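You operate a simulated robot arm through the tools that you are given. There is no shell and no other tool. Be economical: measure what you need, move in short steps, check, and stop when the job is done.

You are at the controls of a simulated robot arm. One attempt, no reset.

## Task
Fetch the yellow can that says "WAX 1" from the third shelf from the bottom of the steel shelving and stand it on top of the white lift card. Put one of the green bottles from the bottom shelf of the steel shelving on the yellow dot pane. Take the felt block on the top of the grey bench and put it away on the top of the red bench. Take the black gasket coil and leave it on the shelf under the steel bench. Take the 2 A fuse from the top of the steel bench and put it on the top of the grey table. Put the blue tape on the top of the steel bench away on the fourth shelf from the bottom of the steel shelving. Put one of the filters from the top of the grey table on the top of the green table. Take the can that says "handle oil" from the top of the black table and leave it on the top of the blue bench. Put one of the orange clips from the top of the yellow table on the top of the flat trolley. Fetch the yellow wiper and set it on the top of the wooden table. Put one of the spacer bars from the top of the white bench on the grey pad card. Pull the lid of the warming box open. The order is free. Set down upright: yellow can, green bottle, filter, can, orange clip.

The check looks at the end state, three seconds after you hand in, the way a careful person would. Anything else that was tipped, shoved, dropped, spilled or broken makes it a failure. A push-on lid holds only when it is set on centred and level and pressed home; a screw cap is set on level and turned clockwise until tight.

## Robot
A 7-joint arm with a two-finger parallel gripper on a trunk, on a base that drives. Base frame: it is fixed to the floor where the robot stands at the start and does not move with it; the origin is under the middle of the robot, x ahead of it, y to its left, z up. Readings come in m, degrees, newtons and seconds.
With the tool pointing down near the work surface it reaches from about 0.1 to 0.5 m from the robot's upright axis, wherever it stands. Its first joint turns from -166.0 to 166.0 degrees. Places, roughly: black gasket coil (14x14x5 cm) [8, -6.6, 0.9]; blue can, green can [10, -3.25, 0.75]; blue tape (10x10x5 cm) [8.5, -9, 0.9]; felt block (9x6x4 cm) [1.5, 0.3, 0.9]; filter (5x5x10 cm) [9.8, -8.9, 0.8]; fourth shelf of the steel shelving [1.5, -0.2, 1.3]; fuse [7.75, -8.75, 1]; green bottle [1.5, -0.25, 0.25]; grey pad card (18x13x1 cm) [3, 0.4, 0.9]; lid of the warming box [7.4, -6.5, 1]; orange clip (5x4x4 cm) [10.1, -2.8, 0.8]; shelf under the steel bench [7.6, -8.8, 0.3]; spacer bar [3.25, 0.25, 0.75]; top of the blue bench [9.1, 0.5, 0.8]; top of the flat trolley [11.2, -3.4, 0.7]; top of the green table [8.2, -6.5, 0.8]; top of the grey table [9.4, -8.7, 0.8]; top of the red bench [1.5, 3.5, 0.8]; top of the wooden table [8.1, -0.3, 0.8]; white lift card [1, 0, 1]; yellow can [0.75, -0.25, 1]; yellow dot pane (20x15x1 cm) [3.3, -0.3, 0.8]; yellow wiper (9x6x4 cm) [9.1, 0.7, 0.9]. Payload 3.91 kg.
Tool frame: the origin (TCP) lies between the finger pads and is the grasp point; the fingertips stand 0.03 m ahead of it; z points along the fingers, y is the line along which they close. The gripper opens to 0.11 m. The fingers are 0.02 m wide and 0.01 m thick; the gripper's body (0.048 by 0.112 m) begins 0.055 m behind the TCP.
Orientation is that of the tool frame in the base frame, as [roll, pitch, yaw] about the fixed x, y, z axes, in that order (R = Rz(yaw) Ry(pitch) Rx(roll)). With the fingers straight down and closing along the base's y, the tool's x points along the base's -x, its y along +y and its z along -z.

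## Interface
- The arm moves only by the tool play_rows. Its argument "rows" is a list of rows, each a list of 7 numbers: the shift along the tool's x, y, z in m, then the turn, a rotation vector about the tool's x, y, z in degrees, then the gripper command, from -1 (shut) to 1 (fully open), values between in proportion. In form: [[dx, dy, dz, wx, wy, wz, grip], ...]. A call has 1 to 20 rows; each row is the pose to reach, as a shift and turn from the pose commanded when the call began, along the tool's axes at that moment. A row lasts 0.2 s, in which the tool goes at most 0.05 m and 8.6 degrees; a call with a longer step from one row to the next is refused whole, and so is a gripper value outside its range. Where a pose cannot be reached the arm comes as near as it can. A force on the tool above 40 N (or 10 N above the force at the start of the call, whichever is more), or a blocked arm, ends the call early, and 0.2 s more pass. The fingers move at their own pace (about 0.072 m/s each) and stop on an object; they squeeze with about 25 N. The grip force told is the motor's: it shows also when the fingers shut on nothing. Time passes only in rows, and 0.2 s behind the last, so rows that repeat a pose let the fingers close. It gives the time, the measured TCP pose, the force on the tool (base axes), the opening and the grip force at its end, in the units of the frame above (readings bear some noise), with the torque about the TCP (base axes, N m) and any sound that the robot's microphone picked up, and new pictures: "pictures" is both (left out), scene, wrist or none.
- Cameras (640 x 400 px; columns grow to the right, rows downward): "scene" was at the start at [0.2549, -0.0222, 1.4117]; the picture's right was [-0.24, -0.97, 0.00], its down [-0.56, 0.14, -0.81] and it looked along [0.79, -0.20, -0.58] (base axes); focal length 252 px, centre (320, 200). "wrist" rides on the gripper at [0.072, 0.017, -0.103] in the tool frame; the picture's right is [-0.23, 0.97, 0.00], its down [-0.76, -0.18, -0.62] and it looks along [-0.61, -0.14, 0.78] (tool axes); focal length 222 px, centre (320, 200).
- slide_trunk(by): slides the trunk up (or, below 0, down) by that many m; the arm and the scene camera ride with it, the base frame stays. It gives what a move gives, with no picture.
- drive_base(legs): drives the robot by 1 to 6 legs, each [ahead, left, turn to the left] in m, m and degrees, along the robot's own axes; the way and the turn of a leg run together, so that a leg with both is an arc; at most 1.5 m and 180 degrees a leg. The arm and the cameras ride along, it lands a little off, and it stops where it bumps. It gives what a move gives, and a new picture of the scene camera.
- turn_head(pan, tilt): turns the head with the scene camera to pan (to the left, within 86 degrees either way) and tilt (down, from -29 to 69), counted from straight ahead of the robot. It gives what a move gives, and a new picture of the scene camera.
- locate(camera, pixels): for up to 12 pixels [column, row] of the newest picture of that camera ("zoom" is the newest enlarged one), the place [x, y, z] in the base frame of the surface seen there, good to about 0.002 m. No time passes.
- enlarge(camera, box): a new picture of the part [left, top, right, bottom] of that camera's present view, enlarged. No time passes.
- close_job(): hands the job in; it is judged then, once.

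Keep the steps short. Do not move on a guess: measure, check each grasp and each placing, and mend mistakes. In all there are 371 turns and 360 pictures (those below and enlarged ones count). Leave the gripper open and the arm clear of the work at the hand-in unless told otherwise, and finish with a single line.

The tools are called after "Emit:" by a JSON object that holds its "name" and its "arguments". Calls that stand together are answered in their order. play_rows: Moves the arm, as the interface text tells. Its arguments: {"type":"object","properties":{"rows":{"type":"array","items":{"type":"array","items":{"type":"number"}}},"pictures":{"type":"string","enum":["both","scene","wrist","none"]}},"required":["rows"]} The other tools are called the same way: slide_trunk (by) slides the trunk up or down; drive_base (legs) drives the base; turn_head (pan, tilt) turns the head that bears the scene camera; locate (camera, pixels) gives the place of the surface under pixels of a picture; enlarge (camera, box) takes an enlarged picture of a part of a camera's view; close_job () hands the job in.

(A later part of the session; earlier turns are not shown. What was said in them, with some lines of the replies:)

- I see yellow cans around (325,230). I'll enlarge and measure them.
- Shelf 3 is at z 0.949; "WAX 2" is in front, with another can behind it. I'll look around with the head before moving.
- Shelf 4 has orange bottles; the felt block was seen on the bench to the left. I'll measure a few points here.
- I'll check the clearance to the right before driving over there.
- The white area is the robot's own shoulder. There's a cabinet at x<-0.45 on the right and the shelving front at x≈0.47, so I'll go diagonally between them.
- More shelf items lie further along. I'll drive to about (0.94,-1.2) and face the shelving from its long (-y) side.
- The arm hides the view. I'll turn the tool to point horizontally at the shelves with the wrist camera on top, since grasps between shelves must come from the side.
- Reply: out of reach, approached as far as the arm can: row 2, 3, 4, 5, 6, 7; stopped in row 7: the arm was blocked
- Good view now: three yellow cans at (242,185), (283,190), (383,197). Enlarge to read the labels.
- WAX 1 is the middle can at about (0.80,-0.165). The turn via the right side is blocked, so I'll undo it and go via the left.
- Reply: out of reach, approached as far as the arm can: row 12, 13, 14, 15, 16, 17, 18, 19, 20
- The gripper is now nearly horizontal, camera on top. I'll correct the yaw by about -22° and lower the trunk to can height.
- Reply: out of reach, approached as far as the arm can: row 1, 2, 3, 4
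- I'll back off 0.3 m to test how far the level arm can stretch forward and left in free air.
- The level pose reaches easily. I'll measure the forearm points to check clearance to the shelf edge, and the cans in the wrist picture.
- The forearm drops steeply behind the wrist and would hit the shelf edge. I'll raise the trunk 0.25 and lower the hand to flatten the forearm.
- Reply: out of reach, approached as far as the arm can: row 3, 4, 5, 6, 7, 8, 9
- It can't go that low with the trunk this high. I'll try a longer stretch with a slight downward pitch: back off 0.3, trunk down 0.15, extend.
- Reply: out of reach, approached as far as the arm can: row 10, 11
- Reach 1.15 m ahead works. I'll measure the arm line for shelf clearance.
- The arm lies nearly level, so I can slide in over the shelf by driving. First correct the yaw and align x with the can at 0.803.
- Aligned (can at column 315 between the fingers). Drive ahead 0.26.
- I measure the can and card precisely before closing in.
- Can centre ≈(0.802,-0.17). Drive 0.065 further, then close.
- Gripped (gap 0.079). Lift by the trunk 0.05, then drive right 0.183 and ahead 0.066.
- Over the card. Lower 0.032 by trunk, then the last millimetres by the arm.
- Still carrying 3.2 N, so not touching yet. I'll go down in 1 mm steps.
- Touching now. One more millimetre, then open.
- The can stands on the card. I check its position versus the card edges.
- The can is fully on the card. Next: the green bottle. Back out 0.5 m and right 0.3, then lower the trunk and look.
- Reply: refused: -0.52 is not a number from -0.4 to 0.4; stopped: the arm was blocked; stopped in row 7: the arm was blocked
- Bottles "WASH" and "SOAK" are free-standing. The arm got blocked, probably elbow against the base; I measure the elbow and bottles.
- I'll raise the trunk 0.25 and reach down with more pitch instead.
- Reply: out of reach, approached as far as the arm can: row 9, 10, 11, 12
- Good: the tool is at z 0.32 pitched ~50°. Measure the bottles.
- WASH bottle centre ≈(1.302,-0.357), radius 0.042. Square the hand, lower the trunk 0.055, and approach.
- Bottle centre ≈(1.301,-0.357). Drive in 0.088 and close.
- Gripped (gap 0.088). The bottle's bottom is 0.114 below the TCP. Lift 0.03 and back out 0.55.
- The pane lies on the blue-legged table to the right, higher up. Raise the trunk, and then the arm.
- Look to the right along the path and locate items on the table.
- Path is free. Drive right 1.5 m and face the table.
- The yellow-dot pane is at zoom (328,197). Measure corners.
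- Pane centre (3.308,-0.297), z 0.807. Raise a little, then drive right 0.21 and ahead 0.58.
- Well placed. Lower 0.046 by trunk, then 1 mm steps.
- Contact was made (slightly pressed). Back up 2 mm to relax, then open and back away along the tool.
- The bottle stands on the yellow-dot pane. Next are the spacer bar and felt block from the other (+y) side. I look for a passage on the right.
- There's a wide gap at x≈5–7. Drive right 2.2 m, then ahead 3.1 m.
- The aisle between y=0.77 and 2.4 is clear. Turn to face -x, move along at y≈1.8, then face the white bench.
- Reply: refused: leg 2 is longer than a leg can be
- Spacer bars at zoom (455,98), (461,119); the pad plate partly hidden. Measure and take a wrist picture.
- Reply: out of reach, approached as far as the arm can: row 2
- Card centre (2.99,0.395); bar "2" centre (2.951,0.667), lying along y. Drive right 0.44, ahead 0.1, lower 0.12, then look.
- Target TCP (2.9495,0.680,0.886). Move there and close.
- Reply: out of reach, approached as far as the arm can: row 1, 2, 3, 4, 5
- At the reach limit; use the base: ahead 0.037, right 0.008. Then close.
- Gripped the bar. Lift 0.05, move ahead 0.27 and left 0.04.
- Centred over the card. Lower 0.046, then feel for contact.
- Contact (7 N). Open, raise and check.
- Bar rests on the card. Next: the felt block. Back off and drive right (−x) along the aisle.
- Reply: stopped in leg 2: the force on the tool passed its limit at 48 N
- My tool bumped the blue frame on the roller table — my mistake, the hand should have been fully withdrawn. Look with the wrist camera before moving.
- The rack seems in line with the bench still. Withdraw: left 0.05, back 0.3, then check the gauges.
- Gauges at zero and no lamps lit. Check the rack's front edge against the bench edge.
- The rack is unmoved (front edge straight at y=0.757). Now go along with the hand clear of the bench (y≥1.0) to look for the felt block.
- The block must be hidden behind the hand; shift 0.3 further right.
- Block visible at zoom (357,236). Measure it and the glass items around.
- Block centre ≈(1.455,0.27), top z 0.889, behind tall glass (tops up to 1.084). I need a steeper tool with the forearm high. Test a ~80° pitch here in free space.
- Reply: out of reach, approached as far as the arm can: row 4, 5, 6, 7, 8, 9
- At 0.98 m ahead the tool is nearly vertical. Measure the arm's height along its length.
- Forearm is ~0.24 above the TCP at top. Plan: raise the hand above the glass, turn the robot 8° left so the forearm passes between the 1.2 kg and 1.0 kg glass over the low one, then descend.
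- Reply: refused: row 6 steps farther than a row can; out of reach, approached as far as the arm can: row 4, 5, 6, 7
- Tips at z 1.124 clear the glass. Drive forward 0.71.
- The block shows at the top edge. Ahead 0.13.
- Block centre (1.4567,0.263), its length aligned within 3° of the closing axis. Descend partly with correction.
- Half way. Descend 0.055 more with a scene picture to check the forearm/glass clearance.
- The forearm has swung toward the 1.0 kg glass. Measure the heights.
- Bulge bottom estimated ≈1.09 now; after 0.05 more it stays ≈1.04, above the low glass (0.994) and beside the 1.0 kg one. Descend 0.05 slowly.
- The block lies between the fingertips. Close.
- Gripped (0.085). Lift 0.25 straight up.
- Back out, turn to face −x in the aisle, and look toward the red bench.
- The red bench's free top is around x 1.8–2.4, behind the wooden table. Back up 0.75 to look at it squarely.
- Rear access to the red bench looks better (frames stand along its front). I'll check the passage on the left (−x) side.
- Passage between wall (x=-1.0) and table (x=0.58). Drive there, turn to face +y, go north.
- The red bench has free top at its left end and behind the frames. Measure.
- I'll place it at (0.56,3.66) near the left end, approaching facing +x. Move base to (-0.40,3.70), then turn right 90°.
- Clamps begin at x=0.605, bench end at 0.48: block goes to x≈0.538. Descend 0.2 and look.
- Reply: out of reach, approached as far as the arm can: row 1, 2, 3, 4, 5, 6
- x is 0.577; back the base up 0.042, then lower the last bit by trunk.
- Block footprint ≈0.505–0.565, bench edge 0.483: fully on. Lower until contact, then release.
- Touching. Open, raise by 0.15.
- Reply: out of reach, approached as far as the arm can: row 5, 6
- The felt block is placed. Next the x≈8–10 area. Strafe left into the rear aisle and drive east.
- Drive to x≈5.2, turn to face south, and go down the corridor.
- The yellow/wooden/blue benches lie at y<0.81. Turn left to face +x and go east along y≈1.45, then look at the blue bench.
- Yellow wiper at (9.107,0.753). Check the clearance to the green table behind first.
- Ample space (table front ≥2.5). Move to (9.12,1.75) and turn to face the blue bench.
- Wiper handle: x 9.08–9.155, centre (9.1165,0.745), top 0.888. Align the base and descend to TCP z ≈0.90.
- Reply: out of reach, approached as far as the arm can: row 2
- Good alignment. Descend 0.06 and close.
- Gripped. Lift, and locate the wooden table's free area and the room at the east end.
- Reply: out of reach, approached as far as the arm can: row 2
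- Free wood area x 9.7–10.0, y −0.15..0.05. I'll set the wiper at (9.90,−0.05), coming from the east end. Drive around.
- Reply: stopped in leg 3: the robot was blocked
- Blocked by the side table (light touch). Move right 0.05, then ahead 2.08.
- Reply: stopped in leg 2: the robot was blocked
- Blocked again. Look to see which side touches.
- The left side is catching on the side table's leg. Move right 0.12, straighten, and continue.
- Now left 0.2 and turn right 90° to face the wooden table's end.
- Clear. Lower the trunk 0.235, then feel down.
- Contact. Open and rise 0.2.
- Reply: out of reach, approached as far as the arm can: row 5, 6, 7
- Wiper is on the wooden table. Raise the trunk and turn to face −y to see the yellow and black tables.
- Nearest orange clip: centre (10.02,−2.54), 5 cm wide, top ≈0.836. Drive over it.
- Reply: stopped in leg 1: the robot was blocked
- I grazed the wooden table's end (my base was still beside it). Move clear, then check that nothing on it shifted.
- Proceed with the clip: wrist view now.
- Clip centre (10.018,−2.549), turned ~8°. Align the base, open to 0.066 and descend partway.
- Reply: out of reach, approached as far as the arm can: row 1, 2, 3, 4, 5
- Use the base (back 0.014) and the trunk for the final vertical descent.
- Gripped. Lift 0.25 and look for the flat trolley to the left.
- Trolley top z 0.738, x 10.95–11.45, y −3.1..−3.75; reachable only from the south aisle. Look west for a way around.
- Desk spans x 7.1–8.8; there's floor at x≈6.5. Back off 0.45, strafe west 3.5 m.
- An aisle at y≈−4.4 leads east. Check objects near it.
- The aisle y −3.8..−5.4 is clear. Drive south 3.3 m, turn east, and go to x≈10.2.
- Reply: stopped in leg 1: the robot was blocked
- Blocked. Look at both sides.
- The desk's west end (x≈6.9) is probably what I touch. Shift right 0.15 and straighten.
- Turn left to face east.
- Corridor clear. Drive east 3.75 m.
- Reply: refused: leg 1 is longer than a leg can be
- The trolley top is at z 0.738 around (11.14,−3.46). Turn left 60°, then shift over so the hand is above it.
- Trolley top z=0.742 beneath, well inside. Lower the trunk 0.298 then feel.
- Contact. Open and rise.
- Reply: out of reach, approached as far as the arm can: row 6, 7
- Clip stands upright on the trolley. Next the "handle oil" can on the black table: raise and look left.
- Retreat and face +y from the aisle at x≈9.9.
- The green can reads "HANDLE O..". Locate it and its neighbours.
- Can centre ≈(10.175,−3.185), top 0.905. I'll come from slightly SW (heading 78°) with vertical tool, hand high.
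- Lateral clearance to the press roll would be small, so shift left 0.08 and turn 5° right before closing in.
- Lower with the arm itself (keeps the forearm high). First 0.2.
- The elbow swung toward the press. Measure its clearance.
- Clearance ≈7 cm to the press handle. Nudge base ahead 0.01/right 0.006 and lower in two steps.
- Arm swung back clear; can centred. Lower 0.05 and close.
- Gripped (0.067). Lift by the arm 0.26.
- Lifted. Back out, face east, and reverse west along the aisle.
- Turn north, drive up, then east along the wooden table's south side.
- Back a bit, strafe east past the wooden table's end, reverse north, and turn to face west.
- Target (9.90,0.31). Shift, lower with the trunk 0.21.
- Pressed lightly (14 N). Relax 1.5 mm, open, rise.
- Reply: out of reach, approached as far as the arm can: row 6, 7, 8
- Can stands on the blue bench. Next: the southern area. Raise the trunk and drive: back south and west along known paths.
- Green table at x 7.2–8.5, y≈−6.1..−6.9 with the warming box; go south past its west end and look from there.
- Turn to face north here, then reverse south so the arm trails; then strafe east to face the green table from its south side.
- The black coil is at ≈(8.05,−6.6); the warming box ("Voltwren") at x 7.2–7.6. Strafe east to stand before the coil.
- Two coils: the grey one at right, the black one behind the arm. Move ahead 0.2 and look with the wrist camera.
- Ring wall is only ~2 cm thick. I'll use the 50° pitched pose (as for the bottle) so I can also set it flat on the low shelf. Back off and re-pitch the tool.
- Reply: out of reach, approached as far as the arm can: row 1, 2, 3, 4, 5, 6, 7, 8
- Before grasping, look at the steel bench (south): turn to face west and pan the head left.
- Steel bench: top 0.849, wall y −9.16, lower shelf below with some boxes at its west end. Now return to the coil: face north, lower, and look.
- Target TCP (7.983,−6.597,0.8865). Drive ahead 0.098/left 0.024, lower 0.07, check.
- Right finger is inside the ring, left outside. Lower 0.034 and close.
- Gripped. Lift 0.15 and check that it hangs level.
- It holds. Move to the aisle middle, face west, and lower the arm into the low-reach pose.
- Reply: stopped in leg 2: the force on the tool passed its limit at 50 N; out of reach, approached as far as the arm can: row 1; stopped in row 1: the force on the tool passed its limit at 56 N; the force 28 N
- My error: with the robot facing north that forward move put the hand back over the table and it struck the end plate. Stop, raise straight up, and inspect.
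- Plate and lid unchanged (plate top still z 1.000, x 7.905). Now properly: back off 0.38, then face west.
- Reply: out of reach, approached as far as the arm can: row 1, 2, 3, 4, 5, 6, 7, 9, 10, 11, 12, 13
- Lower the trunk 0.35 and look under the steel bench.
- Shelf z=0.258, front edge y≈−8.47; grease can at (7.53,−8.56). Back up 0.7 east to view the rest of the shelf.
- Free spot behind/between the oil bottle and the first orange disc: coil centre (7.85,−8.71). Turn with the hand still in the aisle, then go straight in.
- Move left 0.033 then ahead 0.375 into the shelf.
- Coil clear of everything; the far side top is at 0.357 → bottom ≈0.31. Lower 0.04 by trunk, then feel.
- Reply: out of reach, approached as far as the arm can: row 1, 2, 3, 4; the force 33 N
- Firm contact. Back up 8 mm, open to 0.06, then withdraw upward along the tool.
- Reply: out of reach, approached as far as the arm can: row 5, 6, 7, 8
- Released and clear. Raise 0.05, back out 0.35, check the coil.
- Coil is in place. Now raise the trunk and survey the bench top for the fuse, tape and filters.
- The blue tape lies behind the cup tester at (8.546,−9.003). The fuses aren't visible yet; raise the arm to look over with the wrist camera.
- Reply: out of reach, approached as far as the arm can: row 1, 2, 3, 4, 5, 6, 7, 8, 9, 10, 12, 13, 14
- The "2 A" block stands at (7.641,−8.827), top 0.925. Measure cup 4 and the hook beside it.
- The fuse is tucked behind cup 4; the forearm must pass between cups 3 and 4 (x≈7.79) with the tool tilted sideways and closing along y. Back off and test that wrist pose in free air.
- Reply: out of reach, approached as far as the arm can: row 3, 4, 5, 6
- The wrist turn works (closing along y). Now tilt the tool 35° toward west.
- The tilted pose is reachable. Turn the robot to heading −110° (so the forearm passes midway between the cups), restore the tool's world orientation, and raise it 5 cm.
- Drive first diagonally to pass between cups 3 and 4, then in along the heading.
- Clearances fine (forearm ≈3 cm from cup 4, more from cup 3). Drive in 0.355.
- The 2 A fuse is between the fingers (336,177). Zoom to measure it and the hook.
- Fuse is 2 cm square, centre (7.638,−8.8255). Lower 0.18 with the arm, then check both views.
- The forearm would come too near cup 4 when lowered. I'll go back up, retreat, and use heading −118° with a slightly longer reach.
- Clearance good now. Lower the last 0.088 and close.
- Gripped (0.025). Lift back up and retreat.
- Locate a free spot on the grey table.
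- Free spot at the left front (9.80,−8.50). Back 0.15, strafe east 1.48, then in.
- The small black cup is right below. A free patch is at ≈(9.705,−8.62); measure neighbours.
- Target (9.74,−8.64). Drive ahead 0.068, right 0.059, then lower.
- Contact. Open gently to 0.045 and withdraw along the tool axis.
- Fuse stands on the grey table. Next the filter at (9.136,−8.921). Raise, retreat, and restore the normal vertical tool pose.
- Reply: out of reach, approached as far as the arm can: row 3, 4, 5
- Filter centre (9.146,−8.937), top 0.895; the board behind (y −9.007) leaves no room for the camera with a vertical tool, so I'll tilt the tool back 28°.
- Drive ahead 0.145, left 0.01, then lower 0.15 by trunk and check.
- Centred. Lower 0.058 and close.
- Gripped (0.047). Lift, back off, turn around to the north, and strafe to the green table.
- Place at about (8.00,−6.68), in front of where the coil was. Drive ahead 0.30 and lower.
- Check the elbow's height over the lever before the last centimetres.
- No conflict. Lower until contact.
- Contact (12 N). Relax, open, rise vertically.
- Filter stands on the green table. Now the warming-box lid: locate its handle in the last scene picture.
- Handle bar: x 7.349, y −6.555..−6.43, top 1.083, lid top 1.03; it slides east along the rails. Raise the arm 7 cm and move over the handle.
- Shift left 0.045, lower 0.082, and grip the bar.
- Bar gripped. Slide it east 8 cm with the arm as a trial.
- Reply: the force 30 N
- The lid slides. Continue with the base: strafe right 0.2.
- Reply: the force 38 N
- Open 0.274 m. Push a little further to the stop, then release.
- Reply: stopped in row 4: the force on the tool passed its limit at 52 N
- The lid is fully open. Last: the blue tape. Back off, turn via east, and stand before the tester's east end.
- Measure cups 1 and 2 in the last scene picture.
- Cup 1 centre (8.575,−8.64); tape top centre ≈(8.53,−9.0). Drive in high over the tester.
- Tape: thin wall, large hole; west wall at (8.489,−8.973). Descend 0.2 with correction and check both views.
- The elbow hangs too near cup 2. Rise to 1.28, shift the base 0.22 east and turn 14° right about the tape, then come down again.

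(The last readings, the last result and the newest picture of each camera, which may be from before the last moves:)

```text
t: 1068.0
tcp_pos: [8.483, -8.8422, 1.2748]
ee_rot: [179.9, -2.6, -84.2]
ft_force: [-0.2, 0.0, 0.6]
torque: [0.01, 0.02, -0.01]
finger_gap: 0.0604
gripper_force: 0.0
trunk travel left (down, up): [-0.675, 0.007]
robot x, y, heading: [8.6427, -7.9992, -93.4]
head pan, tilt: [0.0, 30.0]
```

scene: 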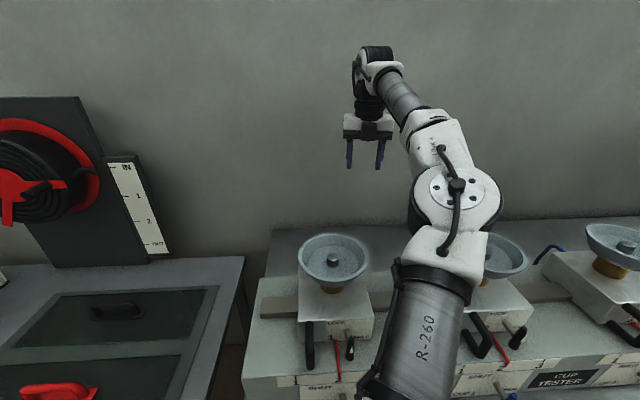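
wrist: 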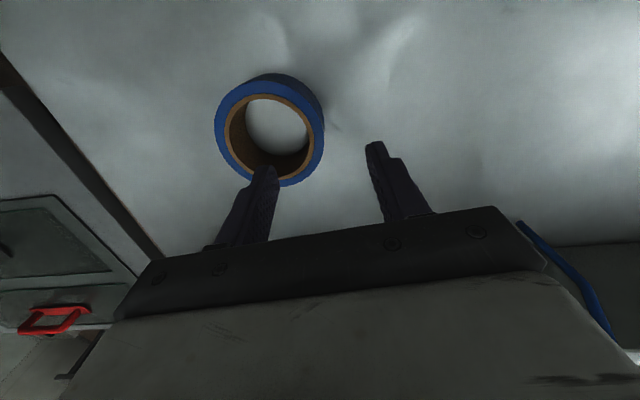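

Emit:
{"name": "drive_base", "arguments": {"legs": [[0.072, 0.008, 0]]}}

Emit:
{"name": "play_rows", "arguments": {"rows": [[0.005, 0, 0.045, 0, 0, 0, 0.1], [0.01, 0, 0.09, 0, 0, 0, 0.1], [0.015, 0, 0.135, 0, 0, 0, 0.1], [0.02, 0, 0.18, 0, 0, 0, 0.1], [0.03, 0, 0.225, 0, 0, 0, 0.1], [0.035, 0, 0.27, 0, 0, 0, 0.1], [0.035, 0, 0.295, 0, 0, 0, 0.1], [0.035, 0, 0.295, 0, 0, 0, 0.1]], "pictures": "both"}}

Emit:
{"name": "locate", "arguments": {"camera": "scene", "pixels": [[400, 215], [415, 230], [435, 240], [450, 255], [460, 280], [430, 300], [420, 260]]}}

Emit:
{"name": "locate", "arguments": {"camera": "wrist", "pixels": [[320, 130], [310, 100], [325, 150], [300, 80], [330, 120], [280, 100]]}}

```text
t: 1069.1
tcp_pos: [8.4866, -8.9171, 1.274]
ee_rot: [179.8, -2.6, -84.2]
ft_force: [-0.6, -1.0, -0.6]
torque: [0.04, -0.03, -0.02]
finger_gap: 0.0606
gripper_force: 0.1
trunk travel left (down, up): [-0.675, 0.007]
robot x, y, heading: [8.648, -8.0707, -93.4]
head pan, tilt: [0.0, 30.0]
```

scene: 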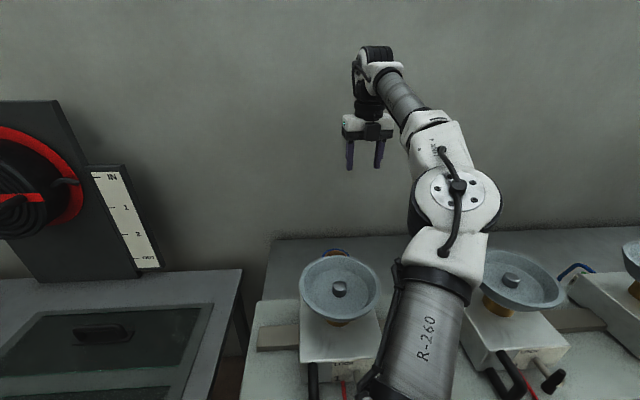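

```text
t: 1070.9
tcp_pos: [8.491, -8.9627, 0.9805]
ee_rot: [179.8, -2.7, -84.3]
ft_force: [0.6, -0.2, 0.3]
torque: [-0.01, -0.01, 0.01]
finger_gap: 0.0604
gripper_force: 0.0
trunk travel left (down, up): [-0.675, 0.007]
robot x, y, heading: [8.6505, -8.0685, -93.6]
head pan, tilt: [0.0, 30.0]
```

scene: 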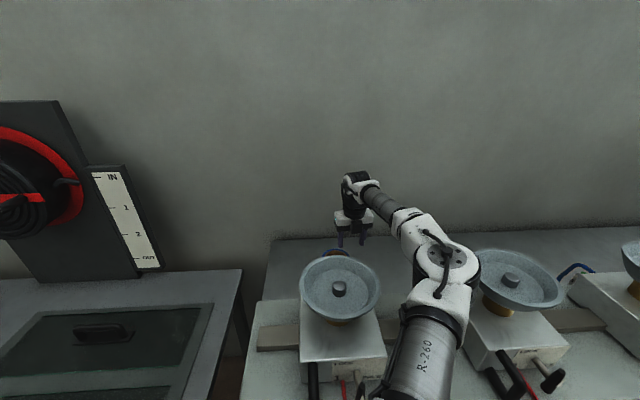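
wrist: 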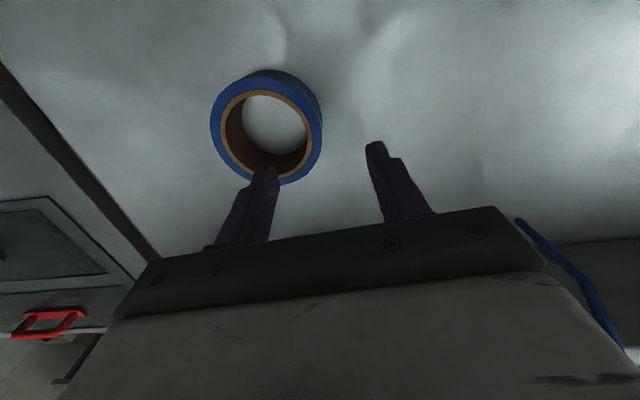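

```text
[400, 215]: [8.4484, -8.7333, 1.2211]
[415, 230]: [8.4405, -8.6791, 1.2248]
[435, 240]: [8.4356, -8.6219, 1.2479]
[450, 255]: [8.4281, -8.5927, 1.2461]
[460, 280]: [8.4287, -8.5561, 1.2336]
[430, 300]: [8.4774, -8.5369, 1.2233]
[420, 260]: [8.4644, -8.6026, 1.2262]
```

```text
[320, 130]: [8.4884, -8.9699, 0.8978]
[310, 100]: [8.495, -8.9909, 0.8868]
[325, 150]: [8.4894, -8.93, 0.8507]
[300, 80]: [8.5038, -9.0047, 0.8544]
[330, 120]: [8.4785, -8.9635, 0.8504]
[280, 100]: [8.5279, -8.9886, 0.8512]
```

Elbow now mid-gap (x≈8.43). Final descent onto the tape's west wall and close.

Emit:
{"name": "play_rows", "arguments": {"rows": [[0.008, 0.003, 0.03, 0, 0, 0, 0.1], [0.014, 0.006, 0.06, 0, 0, 0, 0.1], [0.016, 0.007, 0.09, 0, 0, 0, 0.1], [0.016, 0.007, 0.09, 0, 0, 0, 0.1], [0.016, 0.007, 0.09, 0, 0, 0, -0.4], [0.016, 0.007, 0.09, 0, 0, 0, -1], [0.016, 0.007, 0.09, 0, 0, 0, -1], [0.016, 0.007, 0.09, 0, 0, 0, -1]], "pictures": "wrist"}}

```text
t: 1072.7
tcp_pos: [8.4854, -8.985, 0.8921]
ee_rot: [179.9, -2.7, -84.4]
ft_force: [-0.1, -0.5, -0.7]
torque: [0.01, 0.03, 0.0]
finger_gap: 0.0114
gripper_force: 24.7
trunk travel left (down, up): [-0.675, 0.007]
robot x, y, heading: [8.6466, -8.0683, -93.5]
head pan, tilt: [0.0, 30.0]
```

wrist: 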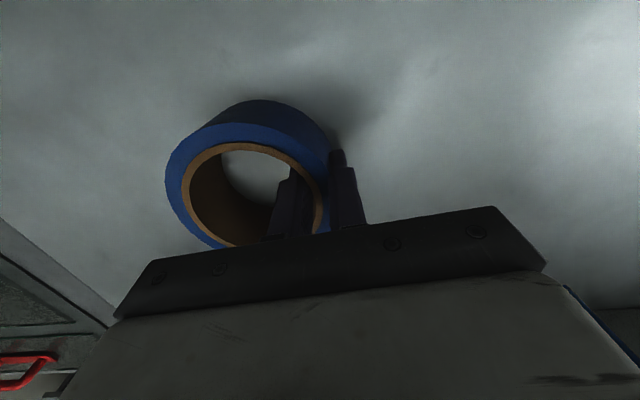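

Gripped the tape wall (0.011). For the high shelf I need it gripped with a level tool, so I'll set it on the grey table's hatch plate and regrasp it around its rim. Lift and carry.

Emit:
{"name": "play_rows", "arguments": {"rows": [[-0.004, 0, -0.045, 0, 0, 0, -1], [-0.008, 0, -0.09, 0, 0, 0, -1], [-0.014, 0, -0.135, 0, 0, 0, -1], [-0.022, 0, -0.18, 0, 0, 0, -1], [-0.03, 0, -0.225, 0, 0, 0, -1], [-0.038, 0, -0.27, 0, 0, 0, -1], [-0.045, 0, -0.315, 0, 0, 0, -1], [-0.05, 0, -0.36, 0, 0, 0, -1], [-0.05, 0, -0.375, 0, 0, 0, -1]], "pictures": "none"}}

Emit:
{"name": "drive_base", "arguments": {"legs": [[-0.4, 0, 0], [0, 0, 3.5], [0, 0.611, 0]]}}

Emit:
{"name": "slide_trunk", "arguments": {"by": -0.3}}

Emit:
{"name": "play_rows", "arguments": {"rows": [[0, 0, 0, 0, 0, 0, -1]], "pictures": "wrist"}}

```text
t: 1074.7
tcp_pos: [8.4786, -8.9188, 1.2652]
ee_rot: [179.9, -2.6, -84.2]
ft_force: [-0.9, 0.0, -1.8]
torque: [0.0, 0.09, 0.0]
finger_gap: 0.0116
gripper_force: 24.8
trunk travel left (down, up): [-0.675, 0.007]
robot x, y, heading: [8.648, -8.0675, -93.4]
head pan, tilt: [0.0, 30.0]
```

```text
t: 1082.5
tcp_pos: [9.1683, -8.524, 1.2637]
ee_rot: [179.9, -2.7, -80.9]
ft_force: [-1.2, 0.7, -1.6]
torque: [-0.01, 0.09, -0.01]
finger_gap: 0.0114
gripper_force: 25.1
trunk travel left (down, up): [-0.675, 0.007]
robot x, y, heading: [9.2873, -7.667, -90.4]
head pan, tilt: [0.0, 30.0]
```

scene: 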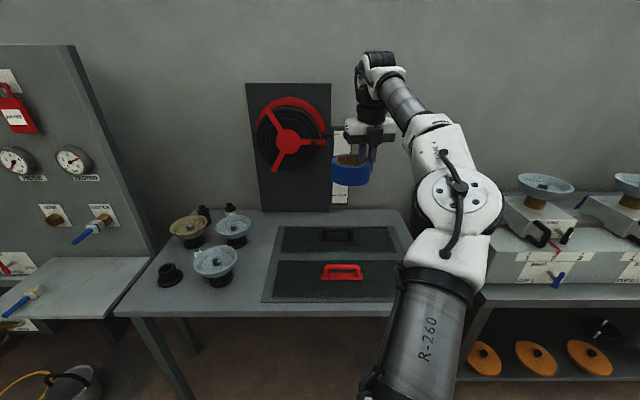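

```text
t: 1085.5
tcp_pos: [9.1694, -8.5244, 0.9652]
ee_rot: [179.9, -2.6, -81.0]
ft_force: [0.3, 0.1, -1.1]
torque: [-0.01, 0.06, -0.05]
finger_gap: 0.0114
gripper_force: 24.6
trunk travel left (down, up): [-0.375, 0.307]
robot x, y, heading: [9.2884, -7.6669, -90.2]
head pan, tilt: [0.0, 30.0]
```

```text
t: 1085.9
tcp_pos: [9.1682, -8.5233, 0.964]
ee_rot: [-180.0, -2.6, -80.9]
ft_force: [-0.6, 0.1, -2.1]
torque: [-0.03, 0.02, -0.03]
finger_gap: 0.0118
gripper_force: 24.9
trunk travel left (down, up): [-0.375, 0.307]
robot x, y, heading: [9.2896, -7.666, -90.2]
head pan, tilt: [0.0, 30.0]
```

wrist: 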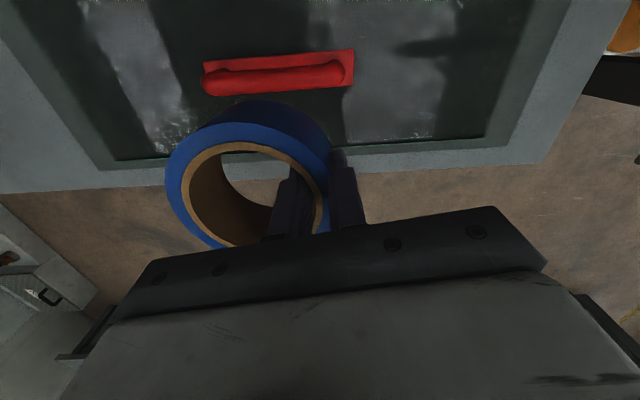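

Emit:
{"name": "locate", "arguments": {"camera": "wrist", "pixels": [[205, 85], [352, 60], [280, 92], [110, 165], [330, 160], [150, 150], [430, 160], [100, 188], [380, 120], [460, 120]]}}

```text
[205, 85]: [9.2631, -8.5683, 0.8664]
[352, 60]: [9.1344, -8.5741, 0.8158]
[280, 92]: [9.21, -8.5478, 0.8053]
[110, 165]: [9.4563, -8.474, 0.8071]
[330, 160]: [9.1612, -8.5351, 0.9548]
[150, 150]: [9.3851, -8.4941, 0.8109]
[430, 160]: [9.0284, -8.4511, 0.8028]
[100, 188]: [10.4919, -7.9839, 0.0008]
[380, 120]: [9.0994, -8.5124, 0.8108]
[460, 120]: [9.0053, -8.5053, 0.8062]
```

The red handle is right there; shift 0.14 to the left (east), clear of it, then lower.

Emit:
{"name": "drive_base", "arguments": {"legs": [[0.015, 0.145, 0]]}}

Emit:
{"name": "slide_trunk", "arguments": {"by": -0.105}}

Emit:
{"name": "play_rows", "arguments": {"rows": [[0, 0, 0.002, 0, 0, 0, -1], [0, 0, 0.004, 0, 0, 0, -1], [0, 0, 0.006, 0, 0, 0, -1], [0, 0, 0.008, 0, 0, 0, -1], [0, 0, 0.01, 0, 0, 0, -1], [0, 0, 0.01, 0, 0, 0, -1]], "pictures": "none"}}

```text
t: 1087.6
tcp_pos: [9.3117, -8.5398, 0.9645]
ee_rot: [179.9, -2.7, -81.0]
ft_force: [0.3, 0.3, -1.7]
torque: [-0.03, 0.08, 0.0]
finger_gap: 0.0117
gripper_force: 24.9
trunk travel left (down, up): [-0.375, 0.307]
robot x, y, heading: [9.4314, -7.6816, -90.2]
head pan, tilt: [0.0, 30.0]
```

scene: 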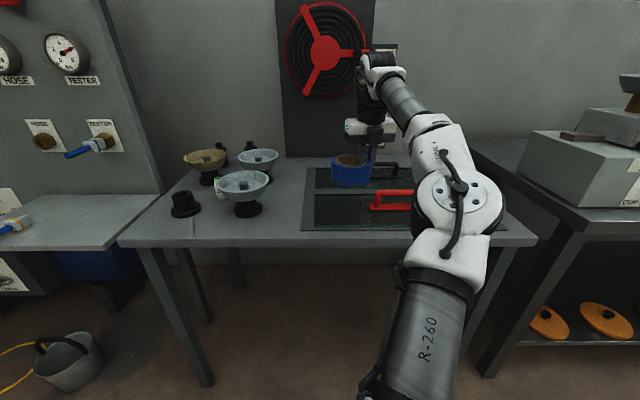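

```text
t: 1089.0
tcp_pos: [9.3115, -8.5387, 0.8602]
ee_rot: [179.9, -2.7, -81.0]
ft_force: [0.2, -0.1, -1.2]
torque: [0.0, 0.09, -0.04]
finger_gap: 0.0117
gripper_force: 24.9
trunk travel left (down, up): [-0.27, 0.412]
robot x, y, heading: [9.4327, -7.6844, -90.3]
head pan, tilt: [0.0, 30.0]
```

```text
t: 1090.4
tcp_pos: [9.3105, -8.5391, 0.8513]
ee_rot: [179.8, -2.9, -81.0]
ft_force: [-1.6, -4.6, 11.6]
torque: [0.35, -0.12, 0.0]
finger_gap: 0.0116
gripper_force: 25.3
trunk travel left (down, up): [-0.27, 0.412]
robot x, y, heading: [9.4315, -7.6803, -90.2]
head pan, tilt: [0.0, 30.0]
```

Contact. Release, rise 0.2, back off 0.4, and swing the tool to level.

Emit:
{"name": "play_rows", "arguments": {"rows": [[0, 0, -0.001, 0, 0, 0, -0.5], [0, 0, -0.001, 0, 0, 0, 0.0], [0, 0, -0.001, 0, 0, 0, 0.0], [0, 0, -0.04, 0, 0, 0, 0.0], [0, 0, -0.08, 0, 0, 0, 0.0], [0, 0, -0.12, 0, 0, 0, 0.0]], "pictures": "none"}}

Emit:
{"name": "drive_base", "arguments": {"legs": [[-0.4, 0, 0]]}}

Emit:
{"name": "play_rows", "arguments": {"rows": [[0.02, 0, 0.01, 0, 8, 0, 1], [0.04, 0, 0.02, 0, 16, 0, 1], [0.06, 0, 0.03, 0, 24, 0, 1], [0.08, 0, 0.04, 0, 32, 0, 1], [0.1, 0, 0.05, 0, 40, 0, 1], [0.12, 0, 0.05, 0, 48, 0, 1], [0.14, 0, 0.05, 0, 56, 0, 1], [0.16, 0, 0.05, 0, 64, 0, 1], [0.18, 0, 0.05, 0, 70, 0, 1], [0.18, 0, 0.05, 0, 70, 0, 1]], "pictures": "none"}}

```text
t: 1091.8
tcp_pos: [9.3103, -8.5178, 0.9299]
ee_rot: [180.0, -2.7, -81.0]
ft_force: [0.0, 0.2, 0.0]
torque: [0.0, 0.07, 0.04]
finger_gap: 0.055
gripper_force: 0.1
out of reach, approached as far as the arm can: row 5, 6
trunk travel left (down, up): [-0.27, 0.412]
robot x, y, heading: [9.4264, -7.6826, -90.0]
head pan, tilt: [0.0, 30.0]
```

```text
t: 1094.3
tcp_pos: [9.3125, -8.1197, 0.9292]
ee_rot: [180.0, -2.6, -80.9]
ft_force: [0.0, 0.1, 0.1]
torque: [-0.03, 0.01, -0.02]
finger_gap: 0.0552
gripper_force: 0.0
trunk travel left (down, up): [-0.27, 0.412]
robot x, y, heading: [9.4356, -7.2891, -90.3]
head pan, tilt: [0.0, 30.0]
```

scene: 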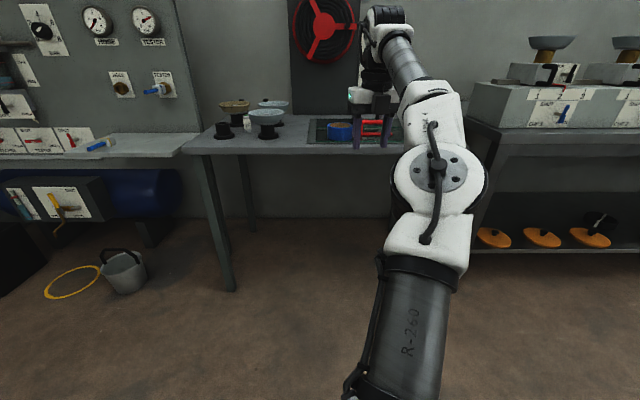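

```text
t: 1096.5
tcp_pos: [9.3391, -8.2995, 0.8886]
ee_rot: [179.7, -72.8, -80.6]
ft_force: [0.5, 0.8, 0.1]
torque: [-0.02, 0.01, 0.01]
finger_gap: 0.1103
gripper_force: 0.0
trunk travel left (down, up): [-0.27, 0.412]
robot x, y, heading: [9.4348, -7.2821, -90.1]
head pan, tilt: [0.0, 30.0]
```

Level pose reached (pitch 17°). Square the yaw and look at the tape.

Emit:
{"name": "play_rows", "arguments": {"rows": [[0, 0, 0, -4.5, 0, 1.4, 1], [0, 0, 0, -9, 0, 2.8, 1], [0, 0, 0, -9, 0, 2.8, 1]], "pictures": "wrist"}}

Emit:
{"name": "locate", "arguments": {"camera": "wrist", "pixels": [[320, 80], [280, 80], [300, 80], [340, 80], [360, 80], [300, 60], [320, 60], [320, 100]]}}

```text
t: 1097.3
tcp_pos: [9.3398, -8.3002, 0.8893]
ee_rot: [179.7, -72.6, -90.2]
ft_force: [-0.4, -0.2, 1.1]
torque: [0.0, 0.0, 0.02]
finger_gap: 0.1101
gripper_force: 0.3
trunk travel left (down, up): [-0.27, 0.412]
robot x, y, heading: [9.4347, -7.2848, -90.1]
head pan, tilt: [0.0, 30.0]
```

wrist: 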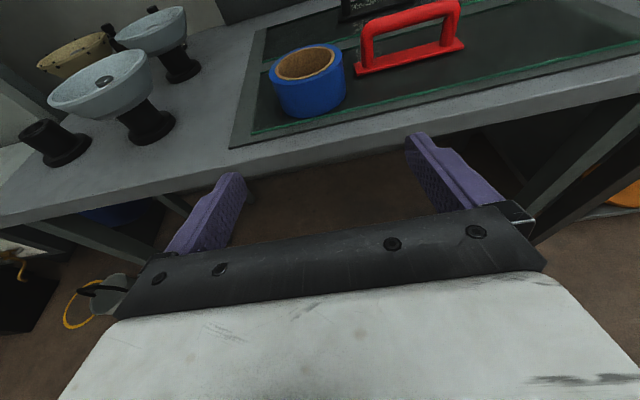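

```text
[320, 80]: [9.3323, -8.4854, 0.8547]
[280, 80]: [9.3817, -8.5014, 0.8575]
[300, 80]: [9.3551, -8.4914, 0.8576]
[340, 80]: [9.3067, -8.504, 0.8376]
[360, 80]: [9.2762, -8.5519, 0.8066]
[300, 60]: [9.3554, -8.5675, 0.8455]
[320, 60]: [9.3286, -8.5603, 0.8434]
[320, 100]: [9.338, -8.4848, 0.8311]
```

Tape centre ≈(9.343,−8.535). Lower 0.053, drive 0.13 ahead, then finish with the arm for precision.

Emit:
{"name": "slide_trunk", "arguments": {"by": -0.053}}

Emit:
{"name": "drive_base", "arguments": {"legs": [[0.13, 0.003, 0]]}}

```text
t: 1098.2
tcp_pos: [9.3421, -8.3004, 0.8356]
ee_rot: [179.6, -72.6, -90.1]
ft_force: [0.8, -0.1, -0.5]
torque: [-0.01, 0.02, 0.01]
finger_gap: 0.11
gripper_force: 0.1
trunk travel left (down, up): [-0.217, 0.465]
robot x, y, heading: [9.4344, -7.2845, -90.0]
head pan, tilt: [0.0, 30.0]
```

```text
t: 1099.5
tcp_pos: [9.3432, -8.4291, 0.8372]
ee_rot: [179.7, -72.7, -90.1]
ft_force: [0.3, 0.4, 0.8]
torque: [-0.01, 0.02, -0.01]
finger_gap: 0.11
gripper_force: 0.0
trunk travel left (down, up): [-0.217, 0.465]
robot x, y, heading: [9.4405, -7.4162, -90.4]
head pan, tilt: [0.0, 30.0]
```

scene: 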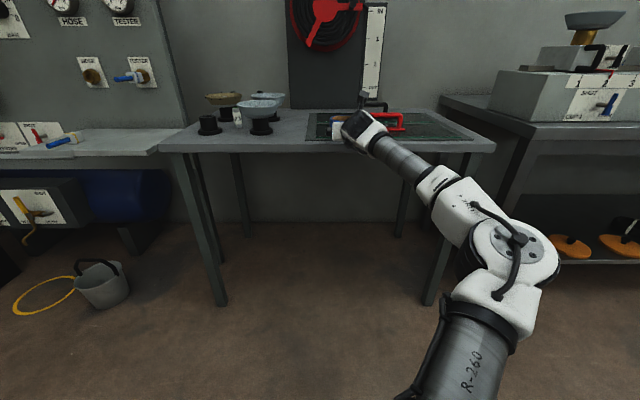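

x is exact. Extend the arm 0.104 horizontally, then look before closing.

Emit:
{"name": "play_rows", "arguments": {"rows": [[0.0077, 0, 0.0248, 0, 0, 0, 1], [0.0154, 0, 0.0497, 0, 0, 0, 1], [0.0232, 0, 0.0745, 0, 0, 0, 1], [0.031, 0, 0.0993, 0, 0, 0, 1], [0.031, 0, 0.0993, 0, 0, 0, 1]], "pictures": "wrist"}}

```text
t: 1100.7
tcp_pos: [9.3429, -8.5337, 0.8357]
ee_rot: [179.7, -72.7, -90.1]
ft_force: [0.2, 0.1, -0.3]
torque: [-0.01, 0.0, -0.01]
finger_gap: 0.1101
gripper_force: 0.1
trunk travel left (down, up): [-0.217, 0.465]
robot x, y, heading: [9.4327, -7.4111, -90.3]
head pan, tilt: [0.0, 30.0]
```

wrist: 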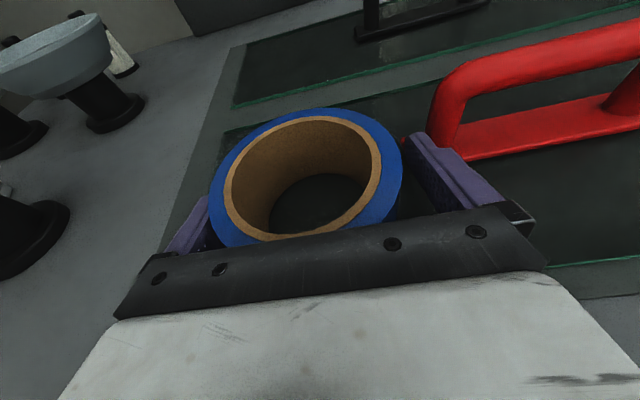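

The tape is between the fingers without contact. Close and lift.

Emit:
{"name": "play_rows", "arguments": {"rows": [[0, 0, 0, 0, 0, 0, 0.5], [0, 0, 0, 0, 0, 0, -1], [0, 0, 0, 0, 0, 0, -1], [0, 0, 0, 0, 0, 0, -1]], "pictures": "none"}}

Emit:
{"name": "slide_trunk", "arguments": {"by": 0.3}}

```text
t: 1101.7
tcp_pos: [9.342, -8.5334, 0.8363]
ee_rot: [179.7, -72.7, -90.2]
ft_force: [1.2, -0.4, 1.1]
torque: [-0.01, -0.12, 0.01]
finger_gap: 0.0932
gripper_force: 24.9
trunk travel left (down, up): [-0.217, 0.465]
robot x, y, heading: [9.4388, -7.4105, -90.3]
head pan, tilt: [0.0, 30.0]
```

```text
t: 1104.7
tcp_pos: [9.3431, -8.5341, 1.1358]
ee_rot: [179.7, -72.7, -90.1]
ft_force: [0.9, 0.0, -1.4]
torque: [-0.01, 0.01, -0.03]
finger_gap: 0.093
gripper_force: 25.0
trunk travel left (down, up): [-0.517, 0.165]
robot x, y, heading: [9.4344, -7.4149, -90.1]
head pan, tilt: [0.0, 30.0]
```

Tape held (0.093, bottom 3 cm below TCP). Now the trip back: west along the aisle, then north.

Emit:
{"name": "drive_base", "arguments": {"legs": [[0, 0, -90], [1.4, 0.15, 0], [1.49, 0, 0], [0, 0, -90], [1.5, 0, 0], [1.5, 0, 0]]}}

```text
t: 1140.7
tcp_pos: [6.5974, -3.4213, 1.1361]
ee_rot: [179.7, -72.7, 90.3]
ft_force: [-0.1, -0.2, -1.8]
torque: [0.01, 0.02, -0.01]
finger_gap: 0.0912
gripper_force: 25.3
trunk travel left (down, up): [-0.517, 0.165]
robot x, y, heading: [6.5105, -4.5396, 90.1]
head pan, tilt: [0.0, 30.0]
```

scene: 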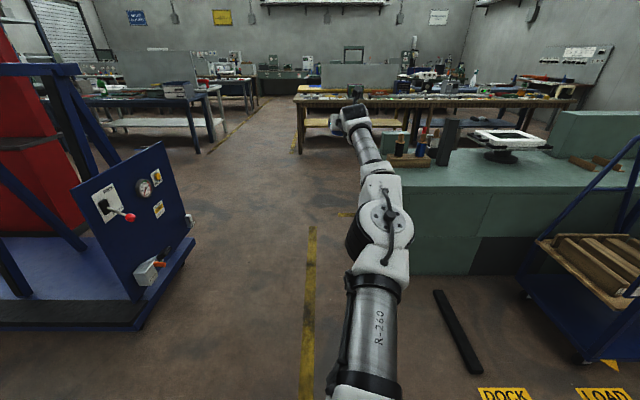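

Continue north, then strafe west along y≈−1.85 to the shelving.

Emit:
{"name": "drive_base", "arguments": {"legs": [[1.45, 0.09, 0], [1.24, 0, 0], [0, 1.5, 0], [0, 1.5, 0], [0, 1.5, 0], [0, 0.4, 0]]}}

```text
t: 1191.0
tcp_pos: [1.6643, -0.6678, 1.1352]
ee_rot: [179.7, -72.6, 89.1]
ft_force: [-0.3, 0.3, -1.7]
torque: [0.07, 0.0, 0.02]
finger_gap: 0.0904
gripper_force: 24.9
trunk travel left (down, up): [-0.517, 0.165]
robot x, y, heading: [1.5571, -1.7858, 89.1]
head pan, tilt: [0.0, 30.0]
```

scene: 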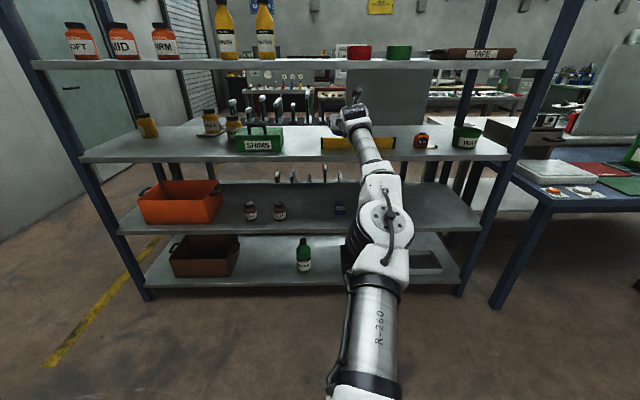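

Locate the free part of shelf 4.

Emit:
{"name": "locate", "arguments": {"camera": "scene", "pixels": [[265, 50], [348, 53], [369, 53], [310, 60], [320, 63], [330, 56], [398, 52], [300, 60]]}}

```text
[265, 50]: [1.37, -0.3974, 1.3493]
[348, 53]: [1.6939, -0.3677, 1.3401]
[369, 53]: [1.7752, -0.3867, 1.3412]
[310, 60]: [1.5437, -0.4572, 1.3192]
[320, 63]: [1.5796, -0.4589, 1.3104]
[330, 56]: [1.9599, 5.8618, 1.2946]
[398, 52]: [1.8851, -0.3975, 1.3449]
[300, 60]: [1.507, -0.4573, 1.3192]
```

Free from x≈1.42 to 1.69; target (1.55,−0.38). Raise trunk 0.16 and the arm 0.08 while still in front of the shelf.

Emit:
{"name": "slide_trunk", "arguments": {"by": 0.16}}

Emit:
{"name": "play_rows", "arguments": {"rows": [[0.0255, 0, -0.008, 0, 0, 0, -1], [0.051, 0, -0.016, 0, 0, 0, -1], [0.08, 0, -0.025, 0, 0, 0, -1], [0.08, 0, -0.025, 0, 0, 0, -1]], "pictures": "none"}}

```text
t: 1192.9
tcp_pos: [1.6637, -0.6679, 1.2946]
ee_rot: [179.6, -72.7, 89.1]
ft_force: [0.3, -0.1, -0.7]
torque: [0.04, 0.0, -0.04]
finger_gap: 0.0902
gripper_force: 25.1
trunk travel left (down, up): [-0.677, 0.005]
robot x, y, heading: [1.5572, -1.7875, 89.1]
head pan, tilt: [0.0, 30.0]
```

```text
t: 1193.9
tcp_pos: [1.6616, -0.6834, 1.3596]
ee_rot: [179.8, -72.6, 89.1]
ft_force: [-0.4, -0.4, -1.6]
torque: [-0.01, -0.03, -0.02]
finger_gap: 0.0907
gripper_force: 25.1
out of reach, approached as far as the arm can: row 2, 3, 4
trunk travel left (down, up): [-0.677, 0.005]
robot x, y, heading: [1.5559, -1.7881, 88.8]
head pan, tilt: [0.0, 30.0]
```

Slightly retract to gain another 1.5 cm of height.

Emit:
{"name": "play_rows", "arguments": {"rows": [[0.003, 0, -0.03, 0, 0, 0, -1], [0.006, 0, -0.06, 0, 0, 0, -1], [0.02, 0, -0.065, 0, 0, 0, -1], [0.02, 0, -0.065, 0, 0, 0, -1]], "pictures": "none"}}

```text
t: 1194.9
tcp_pos: [1.6671, -0.7064, 1.411]
ee_rot: [179.7, -72.5, 89.1]
ft_force: [-0.1, -0.9, -1.2]
torque: [0.0, 0.01, 0.01]
finger_gap: 0.0905
gripper_force: 25.0
out of reach, approached as far as the arm can: row 1, 2, 3, 4
trunk travel left (down, up): [-0.677, 0.005]
robot x, y, heading: [1.5578, -1.7858, 89.1]
head pan, tilt: [0.0, 30.0]
```

TCP at 1.411. Drive left 0.122 and ahead 0.32 over the shelf, then look.

Emit:
{"name": "drive_base", "arguments": {"legs": [[0, 0.122, 0], [0.32, 0, 0]]}}

Emit:
{"name": "play_rows", "arguments": {"rows": [[0, 0, 0, 0, 0, 0, -1]], "pictures": "wrist"}}

Emit:
{"name": "locate", "arguments": {"camera": "wrist", "pixels": [[230, 90], [420, 90], [320, 40], [200, 150], [480, 120], [150, 80], [520, 60]]}}

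```text
t: 1198.2
tcp_pos: [1.5525, -0.3862, 1.4097]
ee_rot: [179.6, -72.7, 89.0]
ft_force: [-0.8, 0.3, -1.9]
torque: [0.02, -0.03, -0.03]
finger_gap: 0.0902
gripper_force: 24.8
trunk travel left (down, up): [-0.677, 0.005]
robot x, y, heading: [1.4423, -1.4638, 88.8]
head pan, tilt: [0.0, 30.0]
```

scene: 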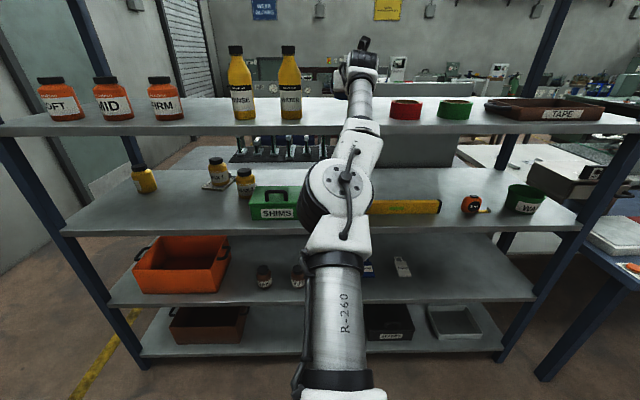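

```text
t: 1198.6
tcp_pos: [1.5528, -0.3864, 1.4118]
ee_rot: [179.8, -72.6, 89.0]
ft_force: [0.3, 0.6, -1.6]
torque: [0.02, 0.03, 0.01]
finger_gap: 0.0905
gripper_force: 24.6
trunk travel left (down, up): [-0.677, 0.005]
robot x, y, heading: [1.4401, -1.4666, 89.0]
head pan, tilt: [0.0, 30.0]
```

wrist: 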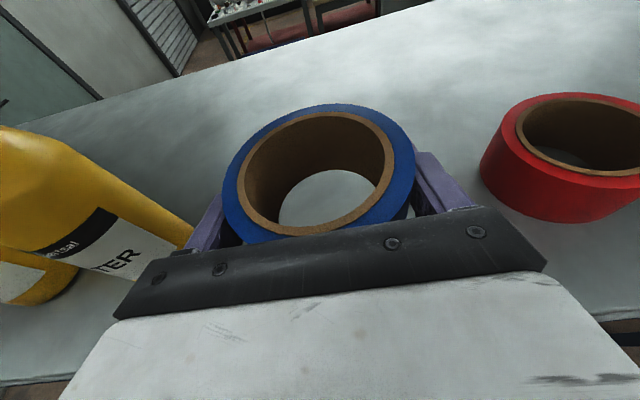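

```text
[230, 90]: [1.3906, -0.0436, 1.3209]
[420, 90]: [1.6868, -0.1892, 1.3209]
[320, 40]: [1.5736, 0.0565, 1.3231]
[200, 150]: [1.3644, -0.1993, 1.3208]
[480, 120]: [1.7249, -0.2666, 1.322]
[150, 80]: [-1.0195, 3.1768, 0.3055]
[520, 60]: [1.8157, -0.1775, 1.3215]
```

Clear on both sides. Lower 0.053 by trunk, then feel.

Emit:
{"name": "slide_trunk", "arguments": {"by": -0.053}}

Emit:
{"name": "slide_trunk", "arguments": {"by": -0.005}}

```text
t: 1199.5
tcp_pos: [1.5532, -0.3866, 1.3583]
ee_rot: [179.7, -72.7, 89.0]
ft_force: [0.2, 0.0, -1.9]
torque: [0.03, 0.0, 0.03]
finger_gap: 0.0905
gripper_force: 24.8
trunk travel left (down, up): [-0.624, 0.058]
robot x, y, heading: [1.445, -1.4637, 88.9]
head pan, tilt: [0.0, 30.0]
```

```text
t: 1200.1
tcp_pos: [1.5519, -0.3867, 1.3532]
ee_rot: [179.7, -72.6, 89.0]
ft_force: [-0.7, 0.0, -0.8]
torque: [0.02, 0.01, -0.03]
finger_gap: 0.0904
gripper_force: 24.8
trunk travel left (down, up): [-0.619, 0.063]
robot x, y, heading: [1.4398, -1.4626, 88.9]
head pan, tilt: [0.0, 30.0]
```

Emit:
{"name": "slide_trunk", "arguments": {"by": -0.003}}

Emit:
{"name": "slide_trunk", "arguments": {"by": -0.002}}

```text
t: 1200.6
tcp_pos: [1.5523, -0.3874, 1.3502]
ee_rot: [179.8, -72.7, 89.0]
ft_force: [0.8, -0.9, -1.3]
torque: [-0.01, 0.02, 0.0]
finger_gap: 0.0904
gripper_force: 25.2
trunk travel left (down, up): [-0.616, 0.066]
robot x, y, heading: [1.4461, -1.4653, 89.1]
head pan, tilt: [0.0, 30.0]
```

```text
t: 1201.1
tcp_pos: [1.5521, -0.3867, 1.3477]
ee_rot: [179.6, -72.7, 89.0]
ft_force: [0.3, 0.3, -1.9]
torque: [0.0, -0.03, -0.01]
finger_gap: 0.0901
gripper_force: 25.4
trunk travel left (down, up): [-0.614, 0.068]
robot x, y, heading: [1.4415, -1.4673, 89.2]
head pan, tilt: [0.0, 30.0]
```

Emit:
{"name": "slide_trunk", "arguments": {"by": -0.003}}

Emit:
{"name": "slide_trunk", "arguments": {"by": -0.002}}

```text
t: 1201.6
tcp_pos: [1.5515, -0.3873, 1.3475]
ee_rot: [179.9, -72.8, 88.9]
ft_force: [1.1, 2.5, 6.2]
torque: [0.1, 0.34, -0.12]
finger_gap: 0.0901
gripper_force: 24.6
trunk travel left (down, up): [-0.611, 0.071]
robot x, y, heading: [1.439, -1.4669, 88.8]
head pan, tilt: [0.0, 30.0]
```

```text
t: 1202.2
tcp_pos: [1.5509, -0.3892, 1.3468]
ee_rot: [179.6, -73.1, 89.1]
ft_force: [0.6, 7.1, 17.1]
torque: [-0.46, 0.27, -0.05]
finger_gap: 0.0907
gripper_force: 24.9
trunk travel left (down, up): [-0.609, 0.073]
robot x, y, heading: [1.4403, -1.465, 88.8]
head pan, tilt: [0.0, 30.0]
```

Contact. Relax 3 mm, open, and back straight out.

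Emit:
{"name": "slide_trunk", "arguments": {"by": 0.003}}

Emit:
{"name": "play_rows", "arguments": {"rows": [[0, 0, 0, 0, 0, 0, 0.8], [0, 0, 0, 0, 0, 0, 1], [0, 0, 0, 0, 0, 0, 1], [0, 0, 0, 0, 0, 0, 1]], "pictures": "none"}}

Emit:
{"name": "drive_base", "arguments": {"legs": [[-0.3, 0, 0]]}}

Emit:
{"name": "play_rows", "arguments": {"rows": [[0, 0, 0, 0, 0, 0, 1]], "pictures": "wrist"}}

```text
t: 1202.7
tcp_pos: [1.5522, -0.3887, 1.3464]
ee_rot: [179.7, -72.6, 89.2]
ft_force: [-0.3, -5.0, 7.5]
torque: [0.34, 0.03, -0.01]
finger_gap: 0.0901
gripper_force: 25.1
trunk travel left (down, up): [-0.612, 0.07]
robot x, y, heading: [1.4385, -1.465, 88.7]
head pan, tilt: [0.0, 30.0]
```

```text
t: 1203.7
tcp_pos: [1.5523, -0.386, 1.347]
ee_rot: [179.8, -72.6, 89.1]
ft_force: [-0.2, 0.7, 0.0]
torque: [-0.03, -0.02, -0.01]
finger_gap: 0.1101
gripper_force: 0.1
trunk travel left (down, up): [-0.612, 0.07]
robot x, y, heading: [1.4414, -1.4678, 89.1]
head pan, tilt: [0.0, 30.0]
```

```text
t: 1205.7
tcp_pos: [1.5483, -0.6867, 1.3471]
ee_rot: [179.7, -72.7, 88.9]
ft_force: [0.1, 0.6, 0.3]
torque: [0.0, 0.0, 0.01]
finger_gap: 0.1103
gripper_force: 0.1
trunk travel left (down, up): [-0.612, 0.07]
robot x, y, heading: [1.4397, -1.764, 88.9]
head pan, tilt: [0.0, 30.0]
```

scene: 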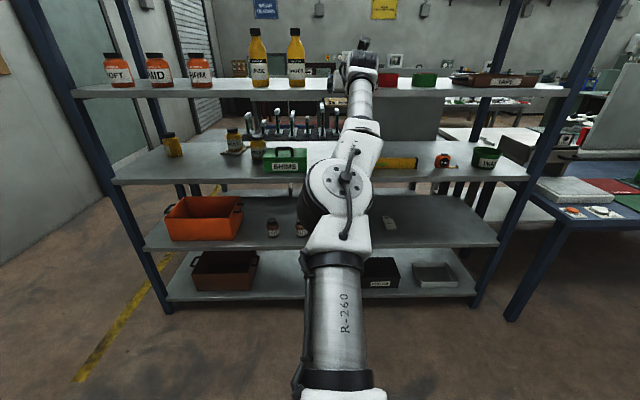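

```text
t: 1206.1
tcp_pos: [1.5482, -0.6869, 1.3467]
ee_rot: [179.9, -72.7, 88.9]
ft_force: [0.1, 0.4, 0.3]
torque: [0.0, 0.01, -0.01]
finger_gap: 0.1099
gripper_force: 0.1
trunk travel left (down, up): [-0.612, 0.07]
robot x, y, heading: [1.4362, -1.7633, 88.8]
head pan, tilt: [0.0, 30.0]
```

wrist: 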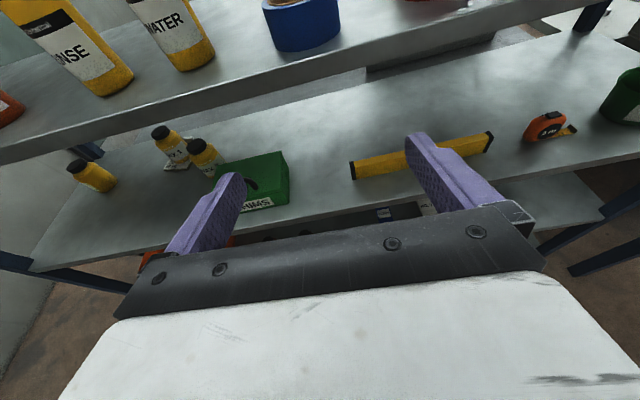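

All twelve items are done, the gripper is open and the arm is clear. Handing in.

Emit:
{"name": "close_job", "arguments": {}}

```text
The job is handed in.
```

The job is handed in with all twelve tasks carried out; along the way the tool hit the roller rack and the warming-box end plate, and the base bumped tables a few times, with no displacement seen or measured where I checked.
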